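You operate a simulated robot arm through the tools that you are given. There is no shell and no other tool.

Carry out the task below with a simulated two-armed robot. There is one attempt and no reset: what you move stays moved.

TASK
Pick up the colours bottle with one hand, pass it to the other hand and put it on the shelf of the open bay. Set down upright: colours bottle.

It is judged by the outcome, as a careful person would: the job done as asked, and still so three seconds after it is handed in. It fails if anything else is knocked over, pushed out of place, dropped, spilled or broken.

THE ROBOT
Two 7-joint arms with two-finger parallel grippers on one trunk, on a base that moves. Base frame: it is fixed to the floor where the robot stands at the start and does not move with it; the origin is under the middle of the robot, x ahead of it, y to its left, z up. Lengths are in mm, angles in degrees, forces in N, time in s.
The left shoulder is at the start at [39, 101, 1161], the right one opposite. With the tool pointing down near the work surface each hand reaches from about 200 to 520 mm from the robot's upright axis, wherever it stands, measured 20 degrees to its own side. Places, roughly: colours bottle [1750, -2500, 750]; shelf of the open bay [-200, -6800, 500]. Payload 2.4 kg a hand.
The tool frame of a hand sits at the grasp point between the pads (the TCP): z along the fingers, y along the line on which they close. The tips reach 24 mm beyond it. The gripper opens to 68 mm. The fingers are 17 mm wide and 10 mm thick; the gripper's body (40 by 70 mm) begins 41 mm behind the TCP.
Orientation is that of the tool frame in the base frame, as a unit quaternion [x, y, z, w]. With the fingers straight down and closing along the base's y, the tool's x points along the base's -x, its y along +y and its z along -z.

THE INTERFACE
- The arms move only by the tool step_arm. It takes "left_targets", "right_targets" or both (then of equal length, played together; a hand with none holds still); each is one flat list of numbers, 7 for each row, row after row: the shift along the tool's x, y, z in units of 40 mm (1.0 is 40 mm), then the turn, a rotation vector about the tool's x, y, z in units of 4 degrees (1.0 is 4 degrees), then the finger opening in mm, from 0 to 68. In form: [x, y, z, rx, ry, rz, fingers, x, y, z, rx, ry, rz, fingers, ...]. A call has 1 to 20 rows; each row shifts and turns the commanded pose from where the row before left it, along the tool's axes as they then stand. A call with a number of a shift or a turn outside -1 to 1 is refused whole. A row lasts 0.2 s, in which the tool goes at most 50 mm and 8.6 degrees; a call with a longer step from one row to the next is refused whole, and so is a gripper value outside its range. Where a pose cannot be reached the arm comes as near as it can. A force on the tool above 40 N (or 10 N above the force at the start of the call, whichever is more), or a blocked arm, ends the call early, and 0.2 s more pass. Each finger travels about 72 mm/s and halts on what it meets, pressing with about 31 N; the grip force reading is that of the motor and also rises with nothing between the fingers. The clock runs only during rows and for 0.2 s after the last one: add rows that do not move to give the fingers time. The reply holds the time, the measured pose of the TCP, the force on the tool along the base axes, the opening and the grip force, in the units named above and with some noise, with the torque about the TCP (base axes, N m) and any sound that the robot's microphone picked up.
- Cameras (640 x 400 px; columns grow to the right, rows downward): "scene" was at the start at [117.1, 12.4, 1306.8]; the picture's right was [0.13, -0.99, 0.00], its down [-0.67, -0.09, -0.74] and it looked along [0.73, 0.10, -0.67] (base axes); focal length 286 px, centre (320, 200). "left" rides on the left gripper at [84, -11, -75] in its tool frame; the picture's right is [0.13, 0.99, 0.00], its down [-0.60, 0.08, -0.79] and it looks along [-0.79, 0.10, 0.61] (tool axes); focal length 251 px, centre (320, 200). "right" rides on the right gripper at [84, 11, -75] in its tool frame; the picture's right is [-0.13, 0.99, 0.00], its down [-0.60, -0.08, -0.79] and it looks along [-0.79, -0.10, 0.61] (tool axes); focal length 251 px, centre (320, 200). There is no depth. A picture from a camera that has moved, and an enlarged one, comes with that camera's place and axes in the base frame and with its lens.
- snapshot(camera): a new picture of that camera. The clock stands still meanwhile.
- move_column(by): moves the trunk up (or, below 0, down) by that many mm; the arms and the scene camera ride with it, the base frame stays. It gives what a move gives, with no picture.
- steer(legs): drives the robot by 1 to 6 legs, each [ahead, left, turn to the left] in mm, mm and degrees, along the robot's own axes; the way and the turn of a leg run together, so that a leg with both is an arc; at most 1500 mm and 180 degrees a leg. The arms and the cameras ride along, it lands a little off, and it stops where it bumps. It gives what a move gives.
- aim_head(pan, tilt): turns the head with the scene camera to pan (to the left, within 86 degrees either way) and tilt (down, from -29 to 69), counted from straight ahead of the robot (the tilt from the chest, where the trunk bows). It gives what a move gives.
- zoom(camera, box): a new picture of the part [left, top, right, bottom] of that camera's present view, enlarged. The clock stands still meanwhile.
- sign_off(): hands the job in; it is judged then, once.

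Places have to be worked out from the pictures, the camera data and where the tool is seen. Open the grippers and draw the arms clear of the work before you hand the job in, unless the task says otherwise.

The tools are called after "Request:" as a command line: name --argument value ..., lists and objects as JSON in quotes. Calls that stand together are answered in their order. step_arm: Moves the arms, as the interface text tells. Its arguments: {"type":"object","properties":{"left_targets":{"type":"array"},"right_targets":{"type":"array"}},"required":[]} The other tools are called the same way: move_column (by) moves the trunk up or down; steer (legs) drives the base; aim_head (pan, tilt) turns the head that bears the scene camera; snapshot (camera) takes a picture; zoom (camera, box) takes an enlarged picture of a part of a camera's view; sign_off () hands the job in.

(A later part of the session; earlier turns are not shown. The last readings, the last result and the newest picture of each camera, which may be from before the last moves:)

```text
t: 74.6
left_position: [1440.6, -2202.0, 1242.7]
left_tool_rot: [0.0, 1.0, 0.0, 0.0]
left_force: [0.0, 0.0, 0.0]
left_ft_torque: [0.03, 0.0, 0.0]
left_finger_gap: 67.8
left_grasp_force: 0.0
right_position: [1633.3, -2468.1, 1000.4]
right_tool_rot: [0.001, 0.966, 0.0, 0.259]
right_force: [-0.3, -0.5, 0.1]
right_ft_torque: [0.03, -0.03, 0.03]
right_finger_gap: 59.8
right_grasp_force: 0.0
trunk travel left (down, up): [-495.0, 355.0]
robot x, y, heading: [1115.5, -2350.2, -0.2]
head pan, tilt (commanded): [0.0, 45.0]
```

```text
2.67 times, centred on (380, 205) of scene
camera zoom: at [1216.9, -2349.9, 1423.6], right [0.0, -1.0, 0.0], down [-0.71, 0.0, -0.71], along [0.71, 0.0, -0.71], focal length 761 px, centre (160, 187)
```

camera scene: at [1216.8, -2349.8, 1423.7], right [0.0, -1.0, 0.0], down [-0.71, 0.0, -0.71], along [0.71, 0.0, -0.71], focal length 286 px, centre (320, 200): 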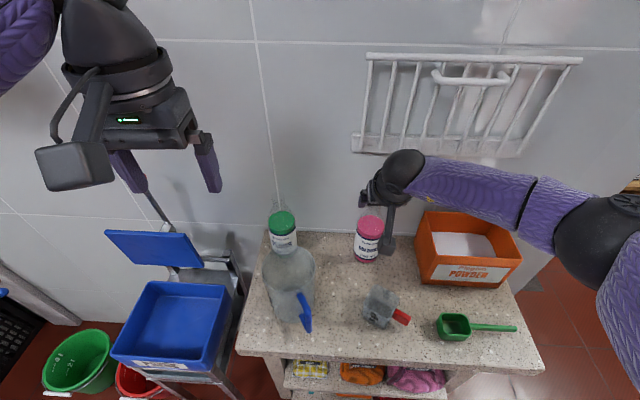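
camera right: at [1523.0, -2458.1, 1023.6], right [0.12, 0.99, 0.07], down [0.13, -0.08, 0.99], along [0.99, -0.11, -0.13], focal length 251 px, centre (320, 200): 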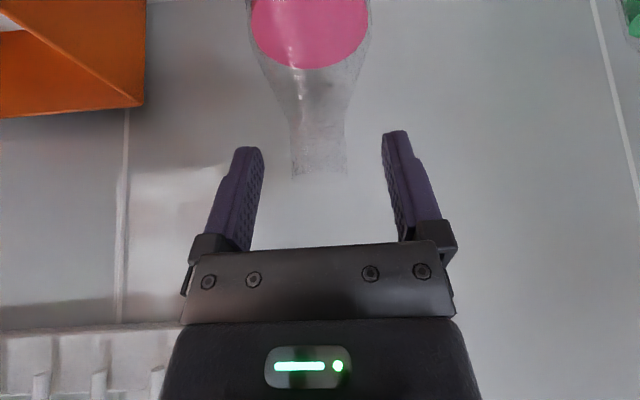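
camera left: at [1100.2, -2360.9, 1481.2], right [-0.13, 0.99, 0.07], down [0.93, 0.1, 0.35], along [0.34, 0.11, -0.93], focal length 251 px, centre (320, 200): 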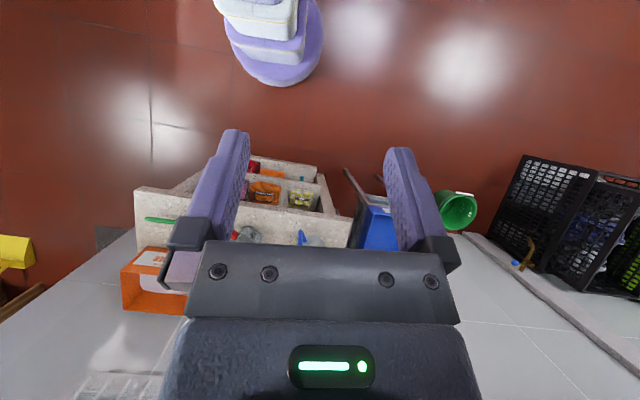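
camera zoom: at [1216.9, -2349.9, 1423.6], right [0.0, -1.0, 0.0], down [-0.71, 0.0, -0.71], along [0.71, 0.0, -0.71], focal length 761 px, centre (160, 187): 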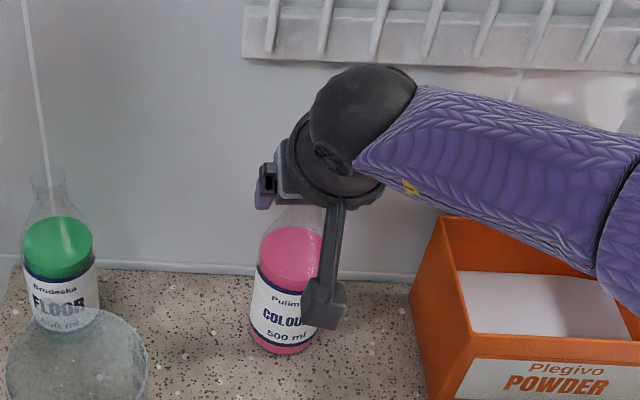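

Fingertips straddle the neck about 13 mm below the rim. I close the right gripper on it.

Request:
step_arm --right_targets '[0, 0, 0, 0, 0, 0, 45, 0, 0, 0, 0, 0, 0, 32, 0, 0, 0, 0, 0, 0, 10, 0, 0, 0, 0, 0, 0, 10, 0, 0, 0, 0, 0, 0, 10]'

Request:
snapshot --camera "right"

```text
t: 75.8
left_position: [1439.6, -2202.1, 1243.3]
left_tool_rot: [-0.002, 1.0, 0.0, 0.0]
left_force: [-0.2, 0.0, -0.1]
left_ft_torque: [0.01, 0.0, 0.01]
left_finger_gap: 67.6
left_grasp_force: 0.1
right_position: [1634.1, -2469.6, 1001.7]
right_tool_rot: [0.002, 0.966, -0.001, 0.259]
right_force: [0.4, -1.5, 0.1]
right_ft_torque: [-0.37, -0.02, -0.04]
right_finger_gap: 27.0
right_grasp_force: 30.6
trunk travel left (down, up): [-495.0, 355.0]
robot x, y, heading: [1118.0, -2353.2, 0.3]
head pan, tilt (commanded): [0.0, 45.0]
```

```text
taken
camera right: at [1523.0, -2458.4, 1023.5], right [0.12, 0.99, 0.06], down [0.13, -0.08, 0.99], along [0.99, -0.11, -0.13], focal length 251 px, centre (320, 200)
```

right: 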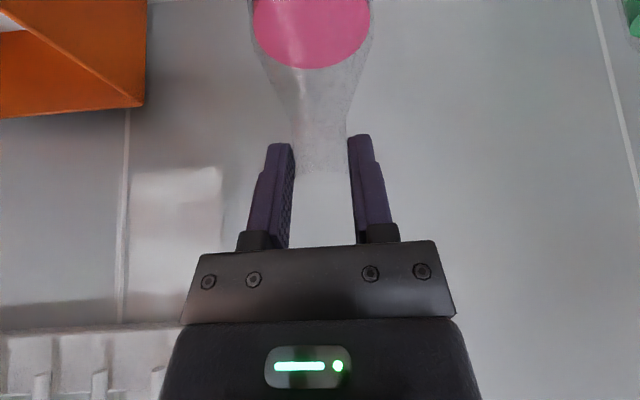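

The grip holds (gap 27.0 mm, 30.6 N). I lift straight up by 40 mm slowly and check.

Request:
step_arm --right_targets '[-0.125, 0, -0.2165, 0, 0, 0, 10, -0.125, 0, -0.2165, 0, 0, 0, 10, -0.125, 0, -0.2165, 0, 0, 0, 10, -0.125, 0, -0.2165, 0, 0, 0, 10, 0, 0, 0, 0, 0, 0, 10]'

Request:
snapshot --camera "scene"

Request:
snapshot --camera "right"

```text
t: 77.0
left_position: [1440.4, -2203.9, 1244.1]
left_tool_rot: [-0.001, 1.0, 0.0, 0.001]
left_force: [-0.1, 0.0, 0.5]
left_ft_torque: [0.01, 0.0, 0.02]
left_finger_gap: 67.9
left_grasp_force: 0.0
right_position: [1633.3, -2470.3, 1040.0]
right_tool_rot: [0.002, 0.966, 0.0, 0.259]
right_force: [-0.4, -0.1, -4.0]
right_ft_torque: [-0.02, 0.08, 0.01]
right_finger_gap: 27.3
right_grasp_force: 31.3
trunk travel left (down, up): [-495.0, 355.0]
robot x, y, heading: [1112.2, -2352.3, -0.0]
head pan, tilt (commanded): [0.0, 45.0]
```

```text
taken
camera scene: at [1217.4, -2349.9, 1423.6], right [0.0, -1.0, 0.0], down [-0.71, 0.0, -0.71], along [0.71, 0.0, -0.71], focal length 286 px, centre (320, 200)
```

scene: 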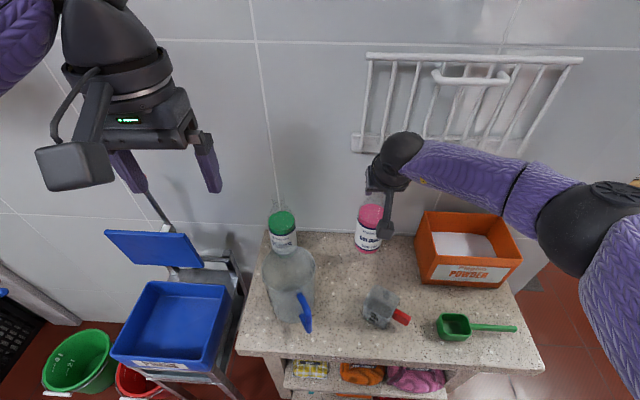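

```text
taken
camera right: at [1522.6, -2458.0, 1063.3], right [0.12, 0.99, 0.07], down [0.13, -0.08, 0.99], along [0.99, -0.11, -0.13], focal length 251 px, centre (320, 200)
```

right: 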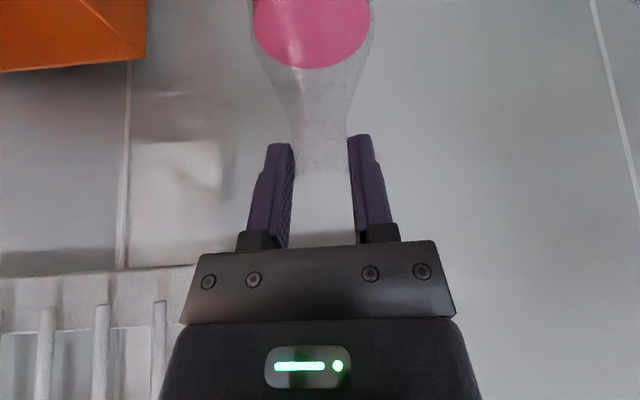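

The bottle is lifted (about 4 N, 0.4 kg). I continue up and back, away from the wall rack.

Request:
step_arm --right_targets '[-0.0125, 0, -0.4, 0, 0, 0, 10, -0.0125, 0, -0.522, 0, 0, 0, 10, -0.0125, 0, -0.522, 0, 0, 0, 10, -0.0125, 0, -0.522, 0, 0, 0, 10, -0.0125, 0, -0.522, 0, 0, 0, 10, -0.0125, 0, -0.522, 0, 0, 0, 10, 0, 0, -0.2, 0, 0, 0, 10, 0, 0, 0, 0, 0, 0, 10]'

Request:
snapshot --camera "scene"

```text
t: 78.8
left_position: [1440.4, -2202.1, 1242.3]
left_tool_rot: [-0.001, 1.0, -0.001, 0.0]
left_force: [0.3, -0.8, -0.4]
left_ft_torque: [0.0, 0.01, 0.0]
left_finger_gap: 67.9
left_grasp_force: 0.0
right_position: [1570.6, -2470.5, 1154.4]
right_tool_rot: [0.002, 0.966, 0.0, 0.259]
right_force: [-0.4, -0.1, -4.5]
right_ft_torque: [-0.05, 0.06, 0.01]
right_finger_gap: 27.1
right_grasp_force: 30.8
trunk travel left (down, up): [-495.0, 355.0]
robot x, y, heading: [1114.4, -2353.3, -0.2]
head pan, tilt (commanded): [0.0, 45.0]
```

```text
taken
camera scene: at [1217.3, -2349.9, 1423.6], right [0.0, -1.0, 0.0], down [-0.71, 0.0, -0.71], along [0.71, 0.0, -0.71], focal length 286 px, centre (320, 200)
```

scene: 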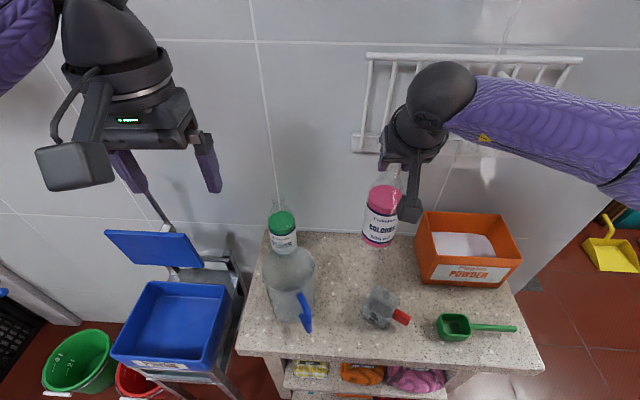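

The bottle hangs upright at z≈957 base height. I back the robot away from the stand by 350 mm.

Request:
steer --legs '[[-350, 0, 0]]'

Request:
snapshot --camera "scene"

Request:
snapshot --camera "right"

```text
t: 81.0
left_position: [1095.2, -2202.5, 1241.6]
left_tool_rot: [0.001, 1.0, 0.0, -0.001]
left_force: [0.4, 0.1, -0.5]
left_ft_torque: [0.0, -0.02, 0.0]
left_finger_gap: 67.9
left_grasp_force: 0.1
right_position: [1226.1, -2470.0, 1154.3]
right_tool_rot: [0.003, 0.966, -0.001, 0.259]
right_force: [0.4, 0.1, -4.4]
right_ft_torque: [-0.02, 0.06, 0.03]
right_finger_gap: 27.1
right_grasp_force: 30.7
trunk travel left (down, up): [-495.0, 355.0]
robot x, y, heading: [769.4, -2344.1, -0.1]
head pan, tilt (commanded): [0.0, 45.0]
```

```text
taken
camera scene: at [872.2, -2349.3, 1423.6], right [0.0, -1.0, 0.0], down [-0.71, 0.0, -0.71], along [0.71, 0.0, -0.71], focal length 286 px, centre (320, 200)
```

scene: 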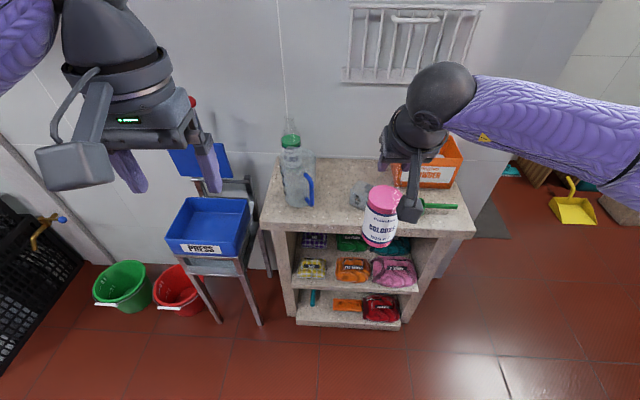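

```text
taken
camera right: at [1115.3, -2458.5, 1177.1], right [0.12, 0.99, 0.07], down [0.13, -0.08, 0.99], along [0.98, -0.11, -0.13], focal length 251 px, centre (320, 200)
```

right: 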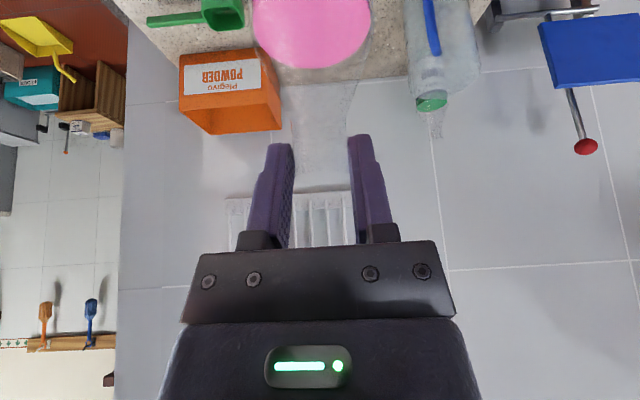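

The bottle hangs upright and steady. I bring the right hand with the bottle nearer to the robot's centre, and in the same call move the left hand to its starting point for reorientation.

Request:
step_arm --right_targets '[0.15, 0.2, -0.09, 0, 0, 0, 10, 0.2525, 0.4, -0.146, 0, 0, 0, 10, 0.2525, 0.4, -0.146, 0, 0, 0, 10, 0.2525, 0.4, -0.146, 0, 0, 0, 10, 0.2525, 0.4, -0.146, 0, 0, 0, 10, 0.2525, 0.3, -0.146, 0, 0, 0, 10, 0.15, 0.15, -0.08, 0, 0, 0, 10]' --left_targets '[-0.375, 0, 0.585, 0, 0, 0, 60, -0.375, 0, 0.585, 0, 0, 0, 60, -0.375, 0, 0.585, 0, 0, 0, 60, -0.375, 0, 0.585, 0, 0, 0, 60, -0.375, 0, 0.585, 0, 0, 0, 60, 0, 0, 0, 0, 0, 0, 60, 0, 0, 0, 0, 0, 0, 60]'

```text
t: 82.6
left_position: [1171.5, -2200.7, 1125.4]
left_tool_rot: [0.001, 1.0, -0.001, -0.001]
left_force: [0.4, 0.2, 0.3]
left_ft_torque: [0.0, 0.02, 0.01]
left_finger_gap: 60.1
left_grasp_force: 0.0
right_position: [1155.6, -2379.2, 1154.1]
right_tool_rot: [0.004, 0.966, -0.001, 0.259]
right_force: [0.0, -0.1, -4.5]
right_ft_torque: [-0.03, 0.05, 0.05]
right_finger_gap: 27.2
right_grasp_force: 31.3
trunk travel left (down, up): [-495.0, 355.0]
robot x, y, heading: [769.0, -2352.0, -0.4]
head pan, tilt (commanded): [0.0, 45.0]
```

Right hand now holds the bottle at axis ≈(1167, -2379), top ≈1146. I pitch the left hand up toward horizontal in 20 small rows.

Request:
step_arm --left_targets '[0, 0, 0, 0, -1, 0, 60, 0, 0, 0, 0, -1, 0, 60, 0, 0, 0, 0, -1, 0, 60, 0, 0, 0, 0, -1, 0, 60, 0, 0, 0, 0, -1, 0, 60, 0, 0, 0, 0, -1, 0, 60, 0, 0, 0, 0, -1, 0, 60, 0, 0, 0, 0, -1, 0, 60, 0, 0, 0, 0, -1, 0, 60, 0, 0, 0, 0, -1, 0, 60, 0, 0, 0, 0, -1, 0, 60, 0, 0, 0, 0, -1, 0, 60, 0, 0, 0, 0, -1, 0, 60, 0, 0, 0, 0, -1, 0, 60, 0, 0, 0, 0, -1, 0, 60, 0, 0, 0, 0, -1, 0, 60, 0, 0, 0, 0, -1, 0, 60, 0, 0, 0, 0, -1, 0, 60, 0, 0, 0, 0, -1, 0, 60, 0, 0, 0, 0, -1, 0, 60]'

Request:
snapshot --camera "scene"

```text
t: 86.8
left_position: [1170.4, -2202.7, 1126.4]
left_tool_rot: [0.0, 0.765, -0.001, 0.644]
left_force: [0.0, -0.2, -0.2]
left_ft_torque: [0.04, 0.0, -0.02]
left_finger_gap: 60.3
left_grasp_force: 0.0
right_position: [1156.0, -2379.1, 1154.1]
right_tool_rot: [0.003, 0.966, -0.001, 0.258]
right_force: [-0.5, -0.7, -3.9]
right_ft_torque: [-0.01, 0.04, 0.0]
right_finger_gap: 27.1
right_grasp_force: 30.7
trunk travel left (down, up): [-495.0, 355.0]
robot x, y, heading: [773.1, -2354.4, -0.2]
head pan, tilt (commanded): [0.0, 45.0]
```

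```text
taken
camera scene: at [872.8, -2349.2, 1423.6], right [0.0, -1.0, 0.0], down [-0.71, 0.0, -0.71], along [0.71, 0.0, -0.71], focal length 286 px, centre (320, 200)
```

scene: 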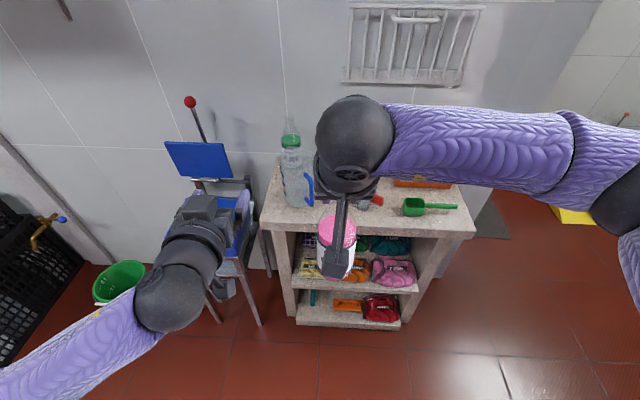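

Pitch is tracking well. I finish the pitch to horizontal and begin yawing the left hand to the right.

Request:
step_arm --left_targets '[0, 0, 0, 0, -1, 0, 60, 0, 0, 0, 0, -1, 0, 60, 0, 0, 0, 0, -0.45, 0, 60, 0, 0, 0, 1, 0, 0, 60, 0, 0, 0, 1, 0, 0, 60, 0, 0, 0, 1, 0, 0, 60, 0, 0, 0, 1, 0, 0, 60, 0, 0, 0, 1, 0, 0, 60, 0, 0, 0, 1, 0, 0, 60, 0, 0, 0, 1, 0, 0, 60, 0, 0, 0, 1, 0, 0, 60, 0, 0, 0, 1, 0, 0, 60, 0, 0, 0, 1, 0, 0, 60]'

Request:
snapshot --camera "scene"

```text
t: 89.6
left_position: [1171.6, -2202.6, 1125.2]
left_tool_rot: [0.241, 0.665, -0.243, 0.663]
left_force: [-0.4, 0.7, -0.1]
left_ft_torque: [0.0, -0.01, -0.03]
left_finger_gap: 60.4
left_grasp_force: 0.0
right_position: [1155.5, -2379.6, 1153.8]
right_tool_rot: [0.003, 0.966, -0.001, 0.259]
right_force: [0.3, -0.3, -3.7]
right_ft_torque: [0.06, 0.07, 0.02]
right_finger_gap: 27.4
right_grasp_force: 30.8
trunk travel left (down, up): [-495.0, 355.0]
robot x, y, heading: [771.5, -2346.8, -0.3]
head pan, tilt (commanded): [0.0, 45.0]
```

```text
taken
camera scene: at [872.9, -2349.1, 1423.6], right [0.0, -1.0, 0.0], down [-0.71, 0.0, -0.71], along [0.71, 0.0, -0.71], focal length 286 px, centre (320, 200)
```

scene: 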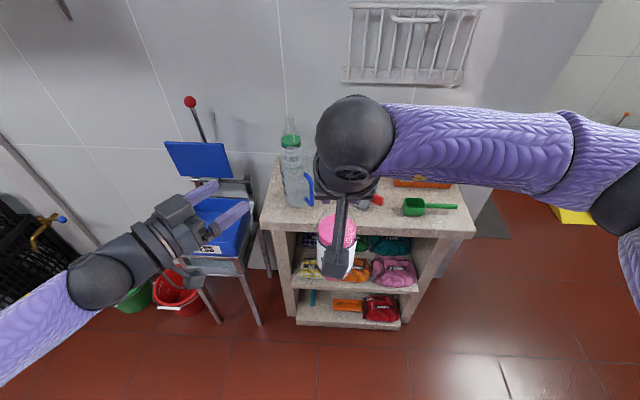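

Yawed 40° so far. I yaw the remaining 50°, so the left hand points to the robot's right with the fingers closing fore-aft.

Request:
step_arm --left_targets '[0, 0, 0, 1, 0, 0, 60, 0, 0, 0, 1, 0, 0, 60, 0, 0, 0, 1, 0, 0, 60, 0, 0, 0, 1, 0, 0, 60, 0, 0, 0, 1, 0, 0, 60, 0, 0, 0, 1, 0, 0, 60, 0, 0, 0, 1, 0, 0, 60, 0, 0, 0, 1, 0, 0, 60, 0, 0, 0, 1, 0, 0, 60, 0, 0, 0, 1, 0, 0, 60, 0, 0, 0, 1, 0, 0, 60, 0, 0, 0, 1, 0, 0, 60, 0, 0, 0, 0.5, 0, 0, 60, 0, 0, 0, 0, 0, 0, 60]'

Request:
snapshot --camera "scene"

Request:
snapshot --camera "left"

```text
t: 92.6
left_position: [1171.1, -2202.3, 1125.8]
left_tool_rot: [-0.5, -0.499, 0.502, -0.498]
left_force: [0.6, -0.2, -0.1]
left_ft_torque: [0.04, -0.04, -0.02]
left_finger_gap: 60.3
left_grasp_force: 0.0
right_position: [1155.1, -2380.3, 1153.6]
right_tool_rot: [0.003, 0.966, -0.001, 0.259]
right_force: [-0.8, 0.6, -3.7]
right_ft_torque: [-0.03, 0.06, -0.01]
right_finger_gap: 26.9
right_grasp_force: 31.0
trunk travel left (down, up): [-495.0, 355.0]
robot x, y, heading: [771.6, -2350.0, -0.1]
head pan, tilt (commanded): [0.0, 45.0]
```

```text
taken
camera scene: at [872.9, -2349.2, 1423.6], right [0.0, -1.0, 0.0], down [-0.71, 0.0, -0.71], along [0.71, 0.0, -0.71], focal length 286 px, centre (320, 200)
```

scene: 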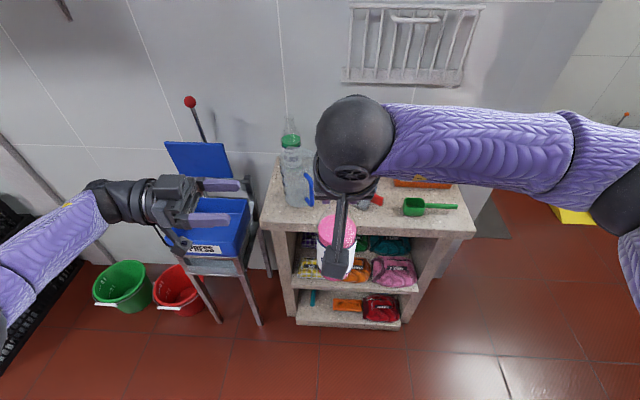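

```text
taken
camera left: at [1159.0, -2127.7, 1041.5], right [0.99, 0.0, -0.13], down [0.08, 0.79, 0.6], along [0.1, -0.61, 0.79], focal length 251 px, centre (320, 200)
```

left: 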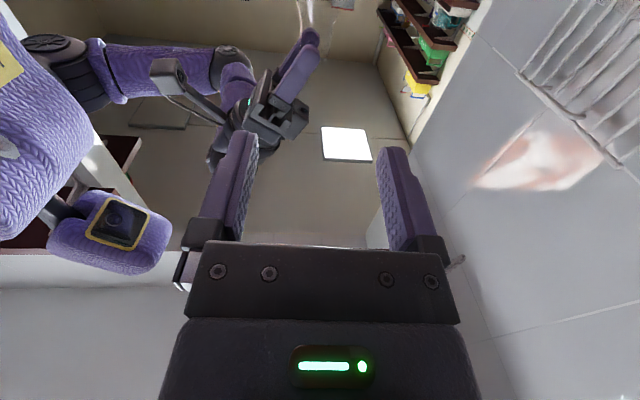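

The left hand is horizontal pointing right at the bottle. I zoom in the left camera to see the neck and the right fingers.

Request:
zoom --camera "left" --box '[200, 0, 400, 140]'

Request:
zoom --camera "scene" --box '[150, 130, 410, 300]'

```text
2.86 times, centred on (300, 70) of left
camera zoom: at [1159.0, -2127.7, 1041.5], right [0.99, 0.0, -0.13], down [0.08, 0.79, 0.6], along [0.1, -0.61, 0.79], focal length 718 px, centre (377, 571)
```

zoom: 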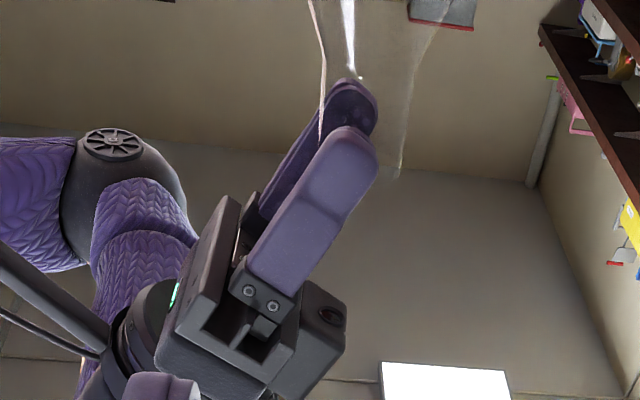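

```text
2.35 times, centred on (280, 215) of scene
camera zoom: at [872.9, -2349.2, 1423.6], right [0.0, -1.0, 0.0], down [-0.71, 0.0, -0.71], along [0.71, 0.0, -0.71], focal length 672 px, centre (414, 165)
```

zoom: 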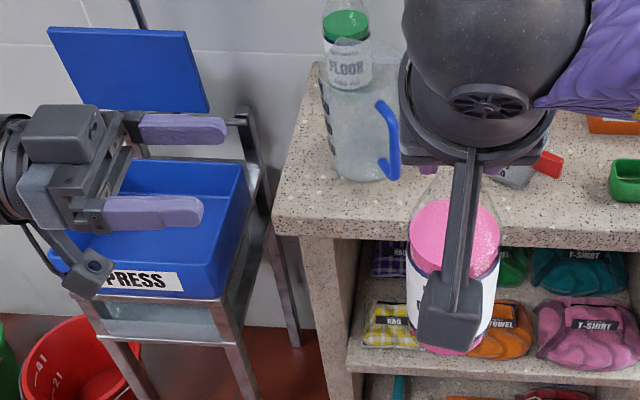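

The left camera puts the rim at z≈1148-1152 and the axis at x≈1167, as expected. I advance the left hand 110 mm along its fingers, aligning x, then check again.

Request:
step_arm --left_targets '[-0.005, -0.017, 0.458, 0, 0, 0, 60, -0.005, -0.017, 0.458, 0, 0, 0, 60, -0.005, -0.017, 0.458, 0, 0, 0, 60, -0.005, -0.017, 0.458, 0, 0, 0, 60, -0.005, -0.017, 0.458, 0, 0, 0, 60, -0.005, -0.017, 0.458, 0, 0, 0, 60, 0, 0, 0, 0, 0, 0, 60]'

Request:
snapshot --camera "left"

Request:
zoom --camera "scene" --box '[200, 130, 410, 290]'

Request:
snapshot --camera "right"

```text
t: 94.2
left_position: [1167.1, -2313.7, 1127.2]
left_tool_rot: [-0.499, -0.5, 0.502, -0.499]
left_force: [0.3, 1.1, 0.1]
left_ft_torque: [-0.01, 0.0, -0.01]
left_finger_gap: 60.1
left_grasp_force: 0.1
right_position: [1156.7, -2381.1, 1153.8]
right_tool_rot: [0.003, 0.966, 0.0, 0.258]
right_force: [-0.1, 0.2, -3.3]
right_ft_torque: [-0.02, 0.06, 0.02]
right_finger_gap: 26.8
right_grasp_force: 31.2
trunk travel left (down, up): [-495.0, 355.0]
robot x, y, heading: [769.3, -2351.4, -0.1]
head pan, tilt (commanded): [0.0, 45.0]
```

```text
taken
camera left: at [1155.5, -2238.5, 1042.6], right [0.99, 0.0, -0.13], down [0.08, 0.79, 0.6], along [0.1, -0.61, 0.79], focal length 251 px, centre (320, 200)
```

left: 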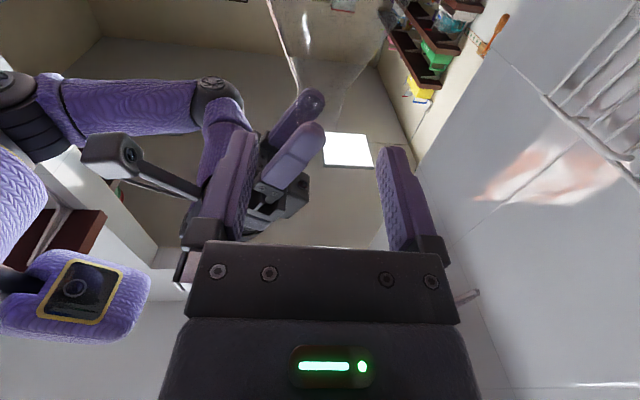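

```text
2.50 times, centred on (305, 210) of scene
camera zoom: at [872.9, -2349.1, 1423.6], right [0.0, -1.0, 0.0], down [-0.71, 0.0, -0.71], along [0.71, 0.0, -0.71], focal length 714 px, centre (358, 175)
```

zoom: 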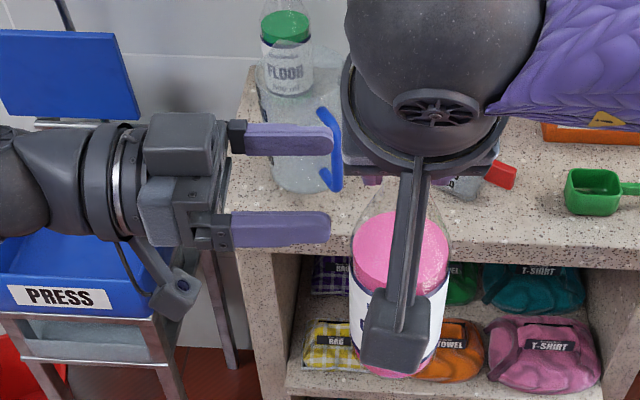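

```text
taken
camera right: at [1044.4, -2367.8, 1176.3], right [0.12, 0.99, 0.07], down [0.13, -0.08, 0.99], along [0.98, -0.11, -0.13], focal length 251 px, centre (320, 200)
```

right: 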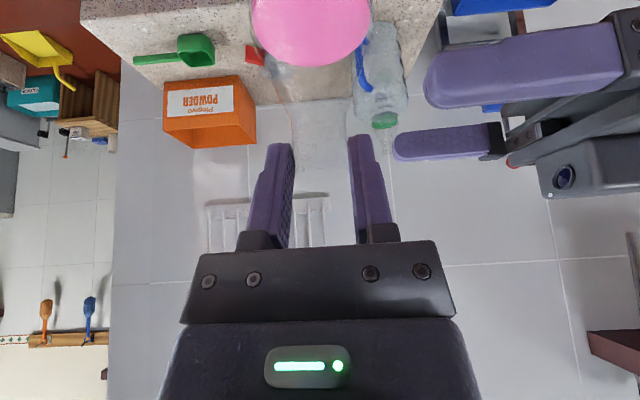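

The left fingers are about to enter beside the neck. I zoom into the left camera for a precise look at neck height and centring.

Request:
zoom --camera "left" --box '[230, 0, 430, 200]'

Request:
zoom --camera "right" --box '[230, 0, 640, 230]'

```text
2.00 times, centred on (330, 100) of left
camera zoom: at [1155.5, -2238.5, 1042.6], right [0.99, 0.0, -0.13], down [0.08, 0.79, 0.6], along [0.1, -0.61, 0.79], focal length 503 px, centre (300, 400)
```

zoom: 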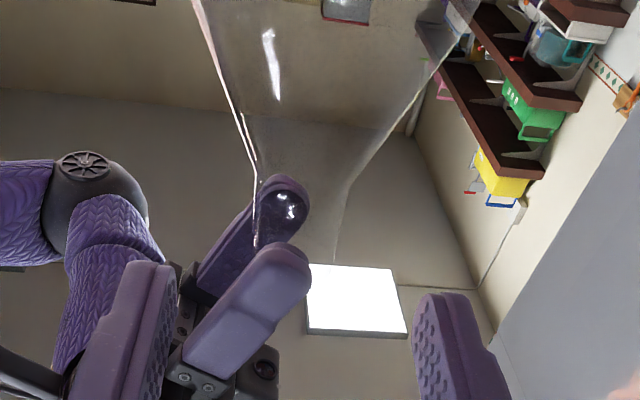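

```text
1.56 times, centred on (435, 115) of right
camera zoom: at [1044.4, -2367.8, 1176.3], right [0.12, 0.99, 0.07], down [0.13, -0.08, 0.99], along [0.98, -0.11, -0.13], focal length 392 px, centre (140, 333)
```

zoom: 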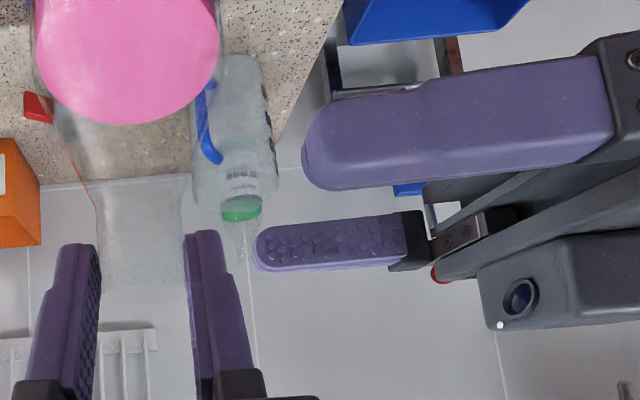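

Neck spans z≈1119.5–1148, axis x≈1167, in line with the left hand (z 1127). I slide the left fingers the remaining 63 mm around the neck, raising by 1 mm.

Request:
step_arm --left_targets '[-0.006, 0, 0.394, 0, 0, 0, 60, -0.006, 0, 0.394, 0, 0, 0, 60, -0.006, 0, 0.394, 0, 0, 0, 60, -0.006, 0, 0.394, 0, 0, 0, 60, 0, 0, 0, 0, 0, 0, 60]'

Request:
zoom --camera "left" --box '[180, 0, 480, 220]'

Request:
zoom --camera "right" --box '[150, 0, 560, 250]'

Request:
zoom --camera "scene" --box '[200, 130, 410, 290]'

```text
t: 95.4
left_position: [1166.8, -2375.9, 1127.8]
left_tool_rot: [-0.498, -0.501, 0.501, -0.499]
left_force: [0.5, 0.4, -0.3]
left_ft_torque: [-0.01, 0.0, -0.02]
left_finger_gap: 60.0
left_grasp_force: 0.1
right_position: [1156.2, -2379.3, 1154.6]
right_tool_rot: [0.004, 0.966, -0.001, 0.259]
right_force: [0.3, 0.6, -4.3]
right_ft_torque: [-0.02, 0.03, -0.01]
right_finger_gap: 27.1
right_grasp_force: 30.8
trunk travel left (down, up): [-495.0, 355.0]
robot x, y, heading: [772.1, -2348.1, -0.2]
head pan, tilt (commanded): [0.0, 45.0]
```

```text
1.82 times, centred on (330, 110) of left
camera zoom: at [1154.5, -2300.8, 1043.9], right [0.99, 0.0, -0.13], down [0.08, 0.79, 0.6], along [0.1, -0.61, 0.79], focal length 457 px, centre (302, 364)
```

zoom: 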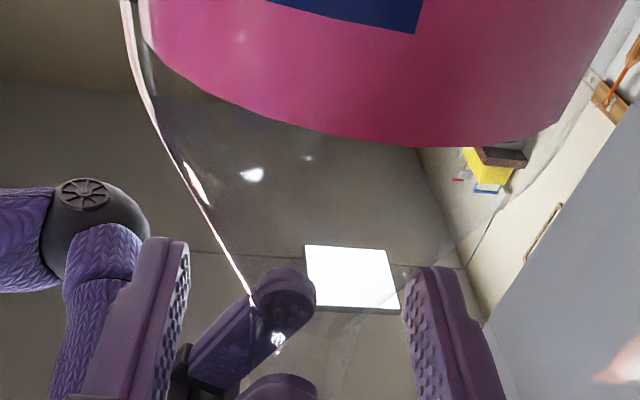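

```text
1.56 times, centred on (355, 125) of right
camera zoom: at [1044.4, -2367.9, 1176.3], right [0.12, 0.99, 0.07], down [0.13, -0.08, 0.99], along [0.98, -0.11, -0.13], focal length 392 px, centre (265, 317)
```

zoom: 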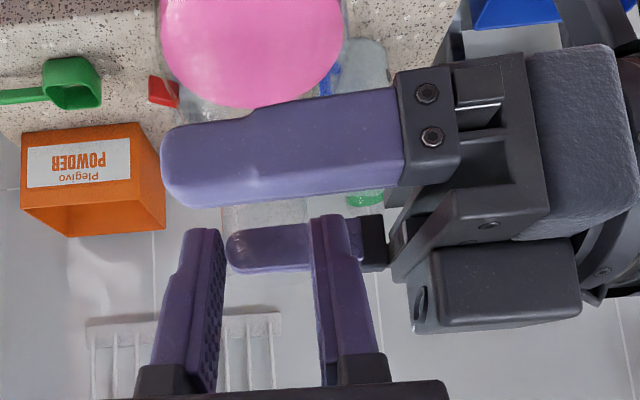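

```text
2.50 times, centred on (305, 210) of scene
camera zoom: at [872.9, -2349.2, 1423.6], right [0.0, -1.0, 0.0], down [-0.71, 0.0, -0.71], along [0.71, 0.0, -0.71], focal length 714 px, centre (358, 175)
```

zoom: 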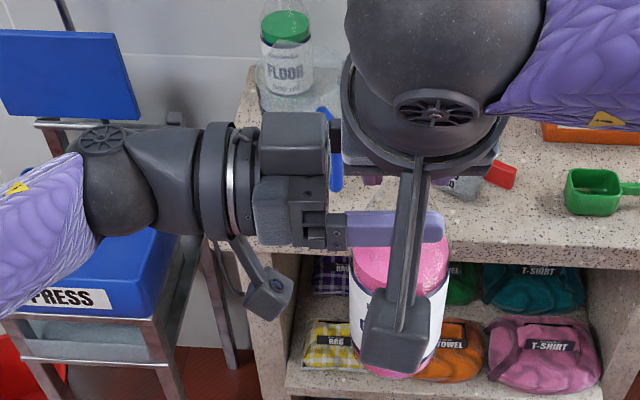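

The left fingers straddle the neck just below the right fingertips. I close the left gripper in steps, first to 34 mm, to check clearance from the right fingers.

Request:
step_arm --left_targets '[0, 0, 0, 0, 0, 0, 50, 0, 0, 0, 0, 0, 0, 40, 0, 0, 0, 0, 0, 0, 34, 0, 0, 0, 0, 0, 0, 34]'

Request:
zoom --camera "right" --box '[150, 0, 560, 250]'

Request:
zoom --camera "left" --box '[180, 0, 480, 220]'

```text
t: 96.4
left_position: [1166.7, -2374.6, 1128.1]
left_tool_rot: [-0.499, -0.501, 0.501, -0.499]
left_force: [-0.4, -0.3, 0.2]
left_ft_torque: [0.0, 0.0, -0.01]
left_finger_gap: 34.1
left_grasp_force: 0.0
right_position: [1155.6, -2379.7, 1153.7]
right_tool_rot: [0.004, 0.966, -0.001, 0.258]
right_force: [-0.2, -0.1, -3.9]
right_ft_torque: [-0.01, 0.04, -0.01]
right_finger_gap: 26.9
right_grasp_force: 31.2
trunk travel left (down, up): [-495.0, 355.0]
robot x, y, heading: [774.2, -2348.4, -0.2]
head pan, tilt (commanded): [0.0, 45.0]
```

```text
1.56 times, centred on (355, 125) of right
camera zoom: at [1044.4, -2367.9, 1176.3], right [0.12, 0.99, 0.07], down [0.13, -0.08, 0.99], along [0.98, -0.11, -0.13], focal length 392 px, centre (265, 317)
```

zoom: 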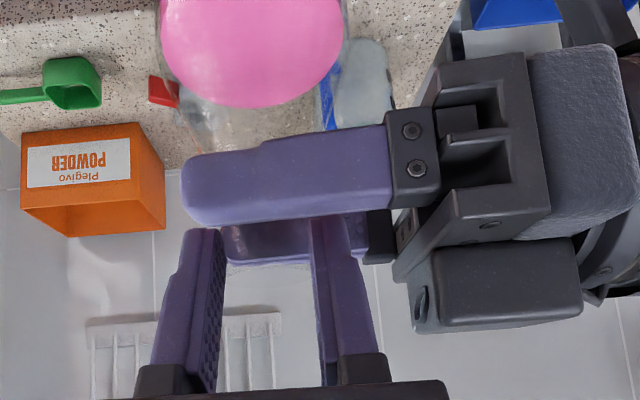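

```text
1.82 times, centred on (330, 110) of left
camera zoom: at [1154.5, -2300.6, 1043.8], right [0.99, 0.0, -0.13], down [0.08, 0.79, 0.6], along [0.1, -0.61, 0.79], focal length 457 px, centre (302, 364)
```

zoom: 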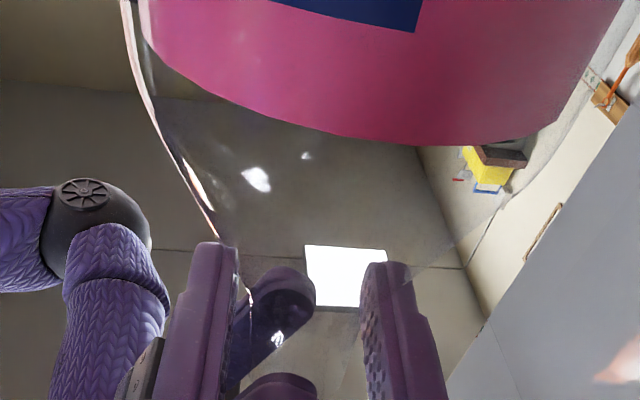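

No contact forces yet at 34 mm. I clamp the left gripper on the neck.

Request:
step_arm --left_targets '[0, 0, 0, 0, 0, 0, 30, 0, 0, 0, 0, 0, 0, 26, 0, 0, 0, 0, 0, 0, 10, 0, 0, 0, 0, 0, 0, 10, 0, 0, 0, 0, 0, 0, 10]'

Request:
zoom --camera "right" --box '[150, 0, 560, 250]'

Request:
zoom --camera "left" --box '[180, 0, 480, 220]'

```text
t: 97.6
left_position: [1166.3, -2376.1, 1128.1]
left_tool_rot: [-0.499, -0.501, 0.501, -0.499]
left_force: [15.9, -1.6, -0.2]
left_ft_torque: [-0.1, 0.39, 0.05]
left_finger_gap: 27.0
left_grasp_force: 31.0
right_position: [1155.7, -2379.3, 1153.7]
right_tool_rot: [0.003, 0.966, 0.0, 0.258]
right_force: [-15.9, 1.1, 0.3]
right_ft_torque: [0.11, 0.03, 0.02]
right_finger_gap: 26.7
right_grasp_force: 30.6
trunk travel left (down, up): [-495.0, 355.0]
robot x, y, heading: [774.7, -2349.2, -0.3]
head pan, tilt (commanded): [0.0, 45.0]
```

```text
1.56 times, centred on (355, 125) of right
camera zoom: at [1044.1, -2367.8, 1176.4], right [0.12, 0.99, 0.07], down [0.13, -0.08, 0.99], along [0.98, -0.11, -0.14], focal length 392 px, centre (265, 317)
```

zoom: 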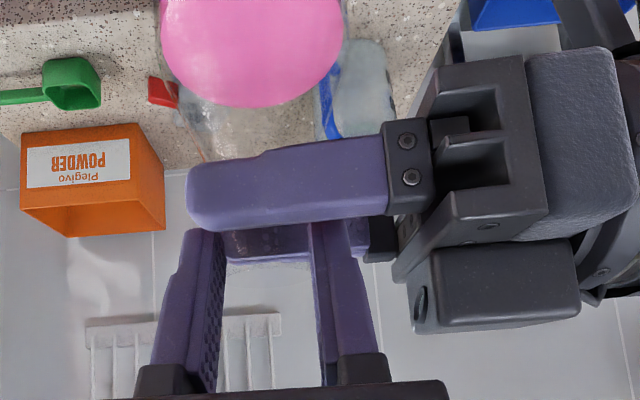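

```text
1.82 times, centred on (330, 110) of left
camera zoom: at [1154.8, -2300.3, 1043.7], right [0.99, 0.0, -0.13], down [0.08, 0.79, 0.6], along [0.11, -0.61, 0.79], focal length 457 px, centre (302, 364)
```

zoom: 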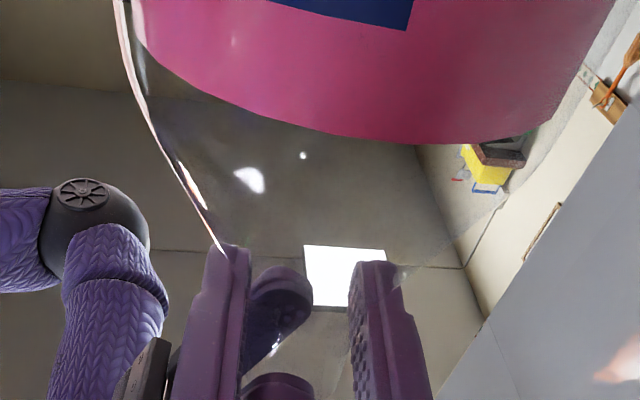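

Both hands hold the neck (gaps 27.0 and 26.7 mm); there's a 16 N side force between them along x, so I nudge the left hand +x by about 1 mm to relieve it.

Request:
step_arm --left_targets '[0, 0.0125, 0, 0, 0, 0, 10, 0, 0.0125, 0, 0, 0, 0, 10, 0, 0, 0, 0, 0, 0, 10]'

```text
t: 98.4
left_position: [1167.1, -2377.0, 1128.6]
left_tool_rot: [-0.499, -0.5, 0.502, -0.499]
left_force: [6.1, 5.1, -1.3]
left_ft_torque: [-0.17, 0.25, 0.08]
left_finger_gap: 27.2
left_grasp_force: 30.9
right_position: [1156.4, -2379.2, 1152.9]
right_tool_rot: [0.003, 0.966, 0.0, 0.258]
right_force: [-5.4, -5.1, -4.3]
right_ft_torque: [0.04, -0.09, -0.06]
right_finger_gap: 27.1
right_grasp_force: 30.9
trunk travel left (down, up): [-495.0, 355.0]
robot x, y, heading: [771.7, -2350.7, -0.3]
head pan, tilt (commanded): [0.0, 45.0]
```

Force dropped to about 6 N. One more small nudge of 0.5 mm.

Request:
step_arm --left_targets '[0, 0.012, -0.01, 0, 0, 0, 10, 0, 0, 0, 0, 0, 0, 10, 0, 0, 0, 0, 0, 0, 10]'

```text
t: 99.2
left_position: [1167.7, -2375.2, 1128.4]
left_tool_rot: [-0.5, -0.5, 0.502, -0.499]
left_force: [-7.6, 0.5, 7.1]
left_ft_torque: [0.47, 0.21, -0.12]
left_finger_gap: 27.1
left_grasp_force: 31.0
right_position: [1155.2, -2379.5, 1153.0]
right_tool_rot: [0.004, 0.966, -0.001, 0.259]
right_force: [8.1, -0.9, -9.7]
right_ft_torque: [-0.46, -0.29, 0.1]
right_finger_gap: 27.0
right_grasp_force: 31.1
trunk travel left (down, up): [-495.0, 355.0]
robot x, y, heading: [769.1, -2349.8, -0.1]
head pan, tilt (commanded): [0.0, 45.0]
```

Forces are small now and both grips firm. I open the right gripper gradually to 40 mm, leaving the left hand holding.

Request:
step_arm --right_targets '[0, 0, 0, 0, 0, 0, 30, 0, 0, 0, 0, 0, 0, 34, 0, 0, 0, 0, 0, 0, 40, 0, 0, 0, 0, 0, 0, 40]' --left_targets '[0, 0, 0, 0, 0, 0, 10, 0, 0, 0, 0, 0, 0, 10, 0, 0, 0, 0, 0, 0, 10, 0, 0, 0, 0, 0, 0, 10]'

Request:
zoom --camera "right" --box '[150, 0, 560, 250]'

```text
t: 100.2
left_position: [1169.0, -2376.1, 1127.6]
left_tool_rot: [-0.5, -0.5, 0.502, -0.498]
left_force: [0.6, 0.2, 0.2]
left_ft_torque: [0.05, 0.01, 0.0]
left_finger_gap: 27.1
left_grasp_force: 31.3
right_position: [1155.5, -2378.4, 1153.6]
right_tool_rot: [0.004, 0.966, 0.0, 0.258]
right_force: [0.8, 0.0, 0.2]
right_ft_torque: [0.02, 0.01, 0.03]
right_finger_gap: 40.1
right_grasp_force: 0.0
trunk travel left (down, up): [-495.0, 355.0]
robot x, y, heading: [770.1, -2351.6, -0.5]
head pan, tilt (commanded): [0.0, 45.0]
```

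```text
1.56 times, centred on (355, 125) of right
camera zoom: at [1044.5, -2367.9, 1176.4], right [0.12, 0.99, 0.07], down [0.13, -0.08, 0.99], along [0.98, -0.11, -0.13], focal length 392 px, centre (265, 317)
```

zoom: 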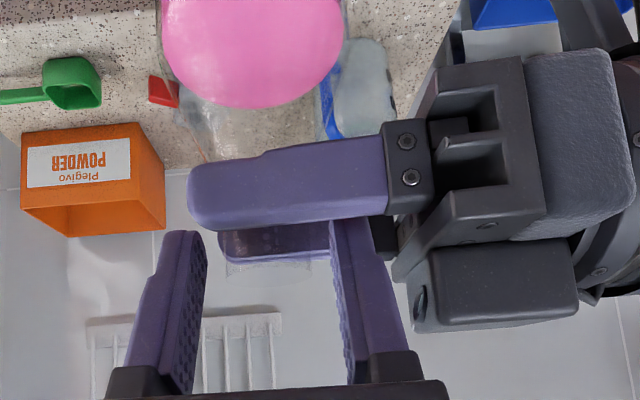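

The right hand is open and force-free; the left still reads 27.1 mm. I check in the scene view that the bottle is still held upright.

Request:
zoom --camera "scene" --box '[200, 130, 410, 290]'

Request:
zoom --camera "left" --box '[180, 0, 480, 220]'

```text
2.50 times, centred on (305, 210) of scene
camera zoom: at [872.9, -2349.2, 1423.6], right [0.0, -1.0, 0.0], down [-0.71, 0.0, -0.71], along [0.71, 0.0, -0.71], focal length 714 px, centre (358, 175)
```

zoom: 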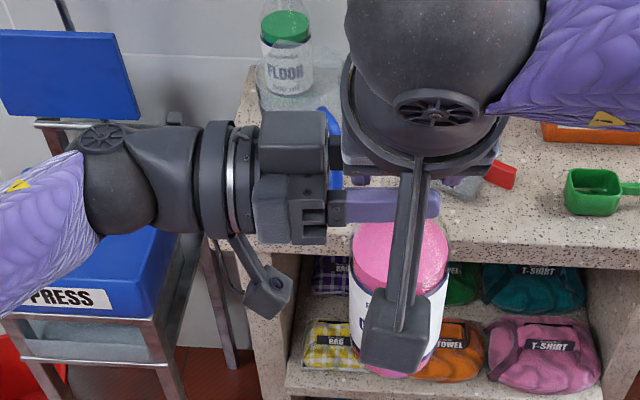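

```text
1.82 times, centred on (330, 110) of left
camera zoom: at [1156.2, -2300.5, 1043.4], right [0.99, 0.0, -0.13], down [0.08, 0.79, 0.6], along [0.1, -0.61, 0.79], focal length 457 px, centre (302, 364)
```

zoom: 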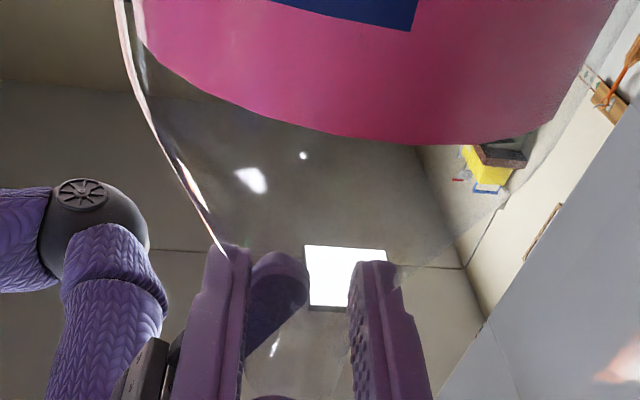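

The bottle is held upright by the left hand. I lift the open right hand straight up, clear of the rim.

Request:
step_arm --right_targets '[-0.0625, 0, -0.108, 0, 0, 0, 40, -0.125, 0, -0.2165, 0, 0, 0, 40, -0.125, 0, -0.2165, 0, 0, 0, 40, -0.25, 0, -0.433, 0, 0, 0, 40, -0.25, 0, -0.433, 0, 0, 0, 40, -0.25, 0, -0.433, 0, 0, 0, 40, 0, 0, 0, 0, 0, 0, 40]' --left_targets '[0, 0, 0, 0, 0, 0, 10, 0, 0, 0, 0, 0, 0, 10, 0, 0, 0, 0, 0, 0, 10, 0, 0, 0, 0, 0, 0, 10, 0, 0, 0, 0, 0, 0, 10, 0, 0, 0, 0, 0, 0, 10, 0, 0, 0, 0, 0, 0, 10]'

Request:
snapshot --camera "scene"

Request:
snapshot --camera "right"

```text
t: 101.8
left_position: [1168.7, -2375.9, 1127.0]
left_tool_rot: [-0.5, -0.5, 0.502, -0.499]
left_force: [-0.5, 0.3, -0.8]
left_ft_torque: [0.03, -0.01, 0.03]
left_finger_gap: 27.2
left_grasp_force: 31.1
right_position: [1155.9, -2379.7, 1239.2]
right_tool_rot: [0.003, 0.966, -0.001, 0.259]
right_force: [0.1, -0.5, 0.6]
right_ft_torque: [0.0, 0.0, -0.01]
right_finger_gap: 40.3
right_grasp_force: 0.0
trunk travel left (down, up): [-495.0, 355.0]
robot x, y, heading: [772.4, -2350.9, -0.4]
head pan, tilt (commanded): [0.0, 45.0]
```

```text
taken
camera scene: at [873.0, -2349.3, 1423.6], right [0.0, -1.0, 0.0], down [-0.71, 0.0, -0.71], along [0.71, 0.0, -0.71], focal length 286 px, centre (320, 200)
```

scene: 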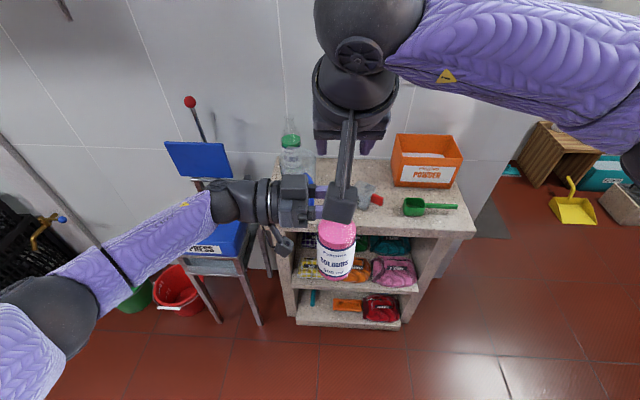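

```text
taken
camera right: at [1044.2, -2368.4, 1261.8], right [0.12, 0.99, 0.07], down [0.13, -0.08, 0.99], along [0.98, -0.11, -0.13], focal length 251 px, centre (320, 200)
```

right: 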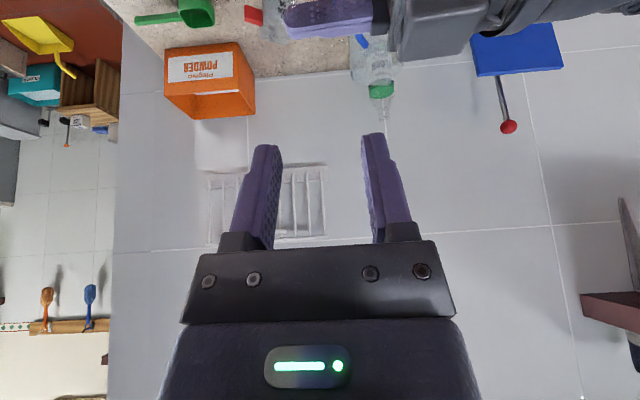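

The hand-over is done: the left hand holds the bottle, the right is clear above. I move the right hand aside to the right and the left hand back to the left.

Request:
step_arm --right_targets '[0, 0, 0, 0, 0, 0, 40, 0.14, -0.5, -0.08, 0, 0, 0, 40, 0.14, -0.5, -0.08, 0, 0, 0, 40, 0.14, -0.5, -0.08, 0, 0, 0, 40, 0.14, -0.5, -0.08, 0, 0, 0, 40, 0.14, -0.5, -0.08, 0, 0, 0, 40, 0.14, -0.5, -0.08, 0, 0, 0, 40, 0.14, -0.5, -0.08, 0, 0, 0, 40, 0, 0, 0, 0, 0, 0, 40, 0, 0, 0, 0, 0, 0, 40]' --left_targets '[0, 0, 0, 0, 0, 0, 10, 0, 0, -0.2, 0, 0, 0, 10, 0, 0, -0.4, 0, 0, 0, 10, 0, 0, -0.5, 0, 0, 0, 10, 0, 0, -0.5, 0, 0, 0, 10, 0, 0, -0.5, 0, 0, 0, 10, 0, 0, -0.5, 0, 0, 0, 10, 0, 0, -0.5, 0, 0, 0, 10, 0, 0, -0.5, 0, 0, 0, 10, 0, 0, -0.3, 0, 0, 0, 10]'

Request:
snapshot --camera "scene"

```text
t: 104.0
left_position: [1168.0, -2217.7, 1128.6]
left_tool_rot: [-0.5, -0.5, 0.502, -0.499]
left_force: [-0.7, 0.5, 0.3]
left_ft_torque: [0.03, 0.0, -0.01]
left_finger_gap: 27.1
left_grasp_force: 31.3
right_position: [1108.9, -2520.8, 1238.3]
right_tool_rot: [0.003, 0.966, -0.001, 0.259]
right_force: [1.1, 0.4, 0.4]
right_ft_torque: [-0.01, -0.02, -0.01]
right_finger_gap: 40.1
right_grasp_force: 0.0
trunk travel left (down, up): [-495.0, 355.0]
robot x, y, heading: [773.8, -2348.7, -0.3]
head pan, tilt (commanded): [0.0, 45.0]
```

```text
taken
camera scene: at [872.8, -2349.1, 1423.6], right [0.0, -1.0, 0.0], down [-0.71, 0.0, -0.71], along [0.71, 0.0, -0.71], focal length 286 px, centre (320, 200)
```

scene: 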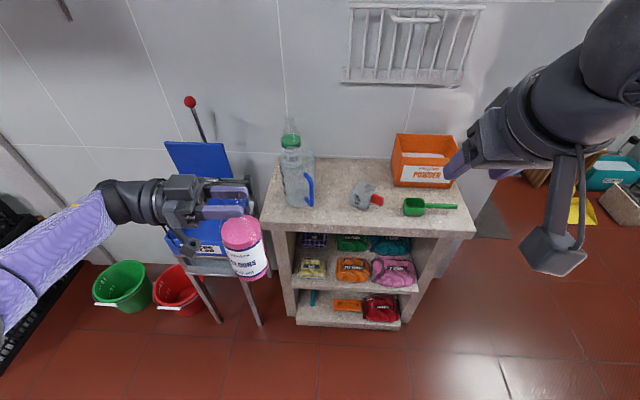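

The bottle is clearly carried by the left hand. I now yaw the left hand back 80° to point forward, keeping the bottle upright.

Request:
step_arm --left_targets '[0, 0, 0, -0.5, 0, 0, 10, 0, 0, 0, -1, 0, 0, 10, 0, 0, 0, -1, 0, 0, 10, 0, 0, 0, -1, 0, 0, 10, 0, 0, 0, -1, 0, 0, 10, 0, 0, 0, -1, 0, 0, 10, 0, 0, 0, -1, 0, 0, 10, 0, 0, 0, -1, 0, 0, 10, 0, 0, 0, -1, 0, 0, 10, 0, 0, 0, -1, 0, 0, 10, 0, 0, 0, -1, 0, 0, 10, 0, 0, 0, -1, 0, 0, 10, 0, 0, 0, -1, 0, 0, 10, 0, 0, 0, -1, 0, 0, 10, 0, 0, 0, -1, 0, 0, 10, 0, 0, 0, -1, 0, 0, 10, 0, 0, 0, -1, 0, 0, 10, 0, 0, 0, -1, 0, 0, 10, 0, 0, 0, -1, 0, 0, 10, 0, 0, 0, -0.5, 0, 0, 10]'

Request:
snapshot --camera "scene"

```text
t: 108.2
left_position: [1168.7, -2218.8, 1126.5]
left_tool_rot: [0.087, 0.703, -0.087, 0.7]
left_force: [0.4, -0.6, -0.6]
left_ft_torque: [-0.02, 0.01, -0.05]
left_finger_gap: 27.1
left_grasp_force: 31.1
right_position: [1109.7, -2521.2, 1239.9]
right_tool_rot: [0.003, 0.966, 0.0, 0.259]
right_force: [0.3, 0.0, -0.7]
right_ft_torque: [-0.03, -0.01, -0.03]
right_finger_gap: 39.9
right_grasp_force: 0.0
trunk travel left (down, up): [-495.0, 355.0]
robot x, y, heading: [771.5, -2351.2, -0.3]
head pan, tilt (commanded): [0.0, 45.0]
```

```text
taken
camera scene: at [872.8, -2349.2, 1423.6], right [0.0, -1.0, 0.0], down [-0.71, 0.0, -0.71], along [0.71, 0.0, -0.71], focal length 286 px, centre (320, 200)
```

scene: 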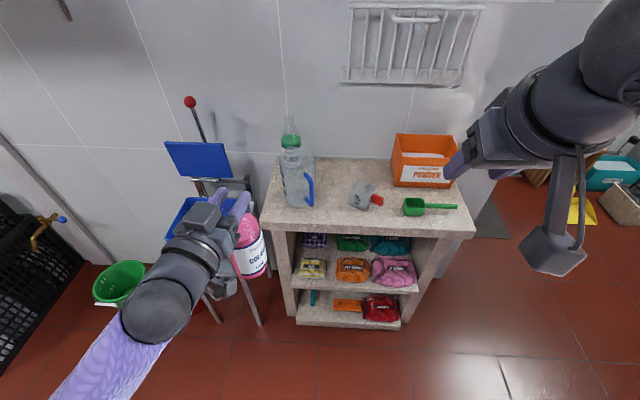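

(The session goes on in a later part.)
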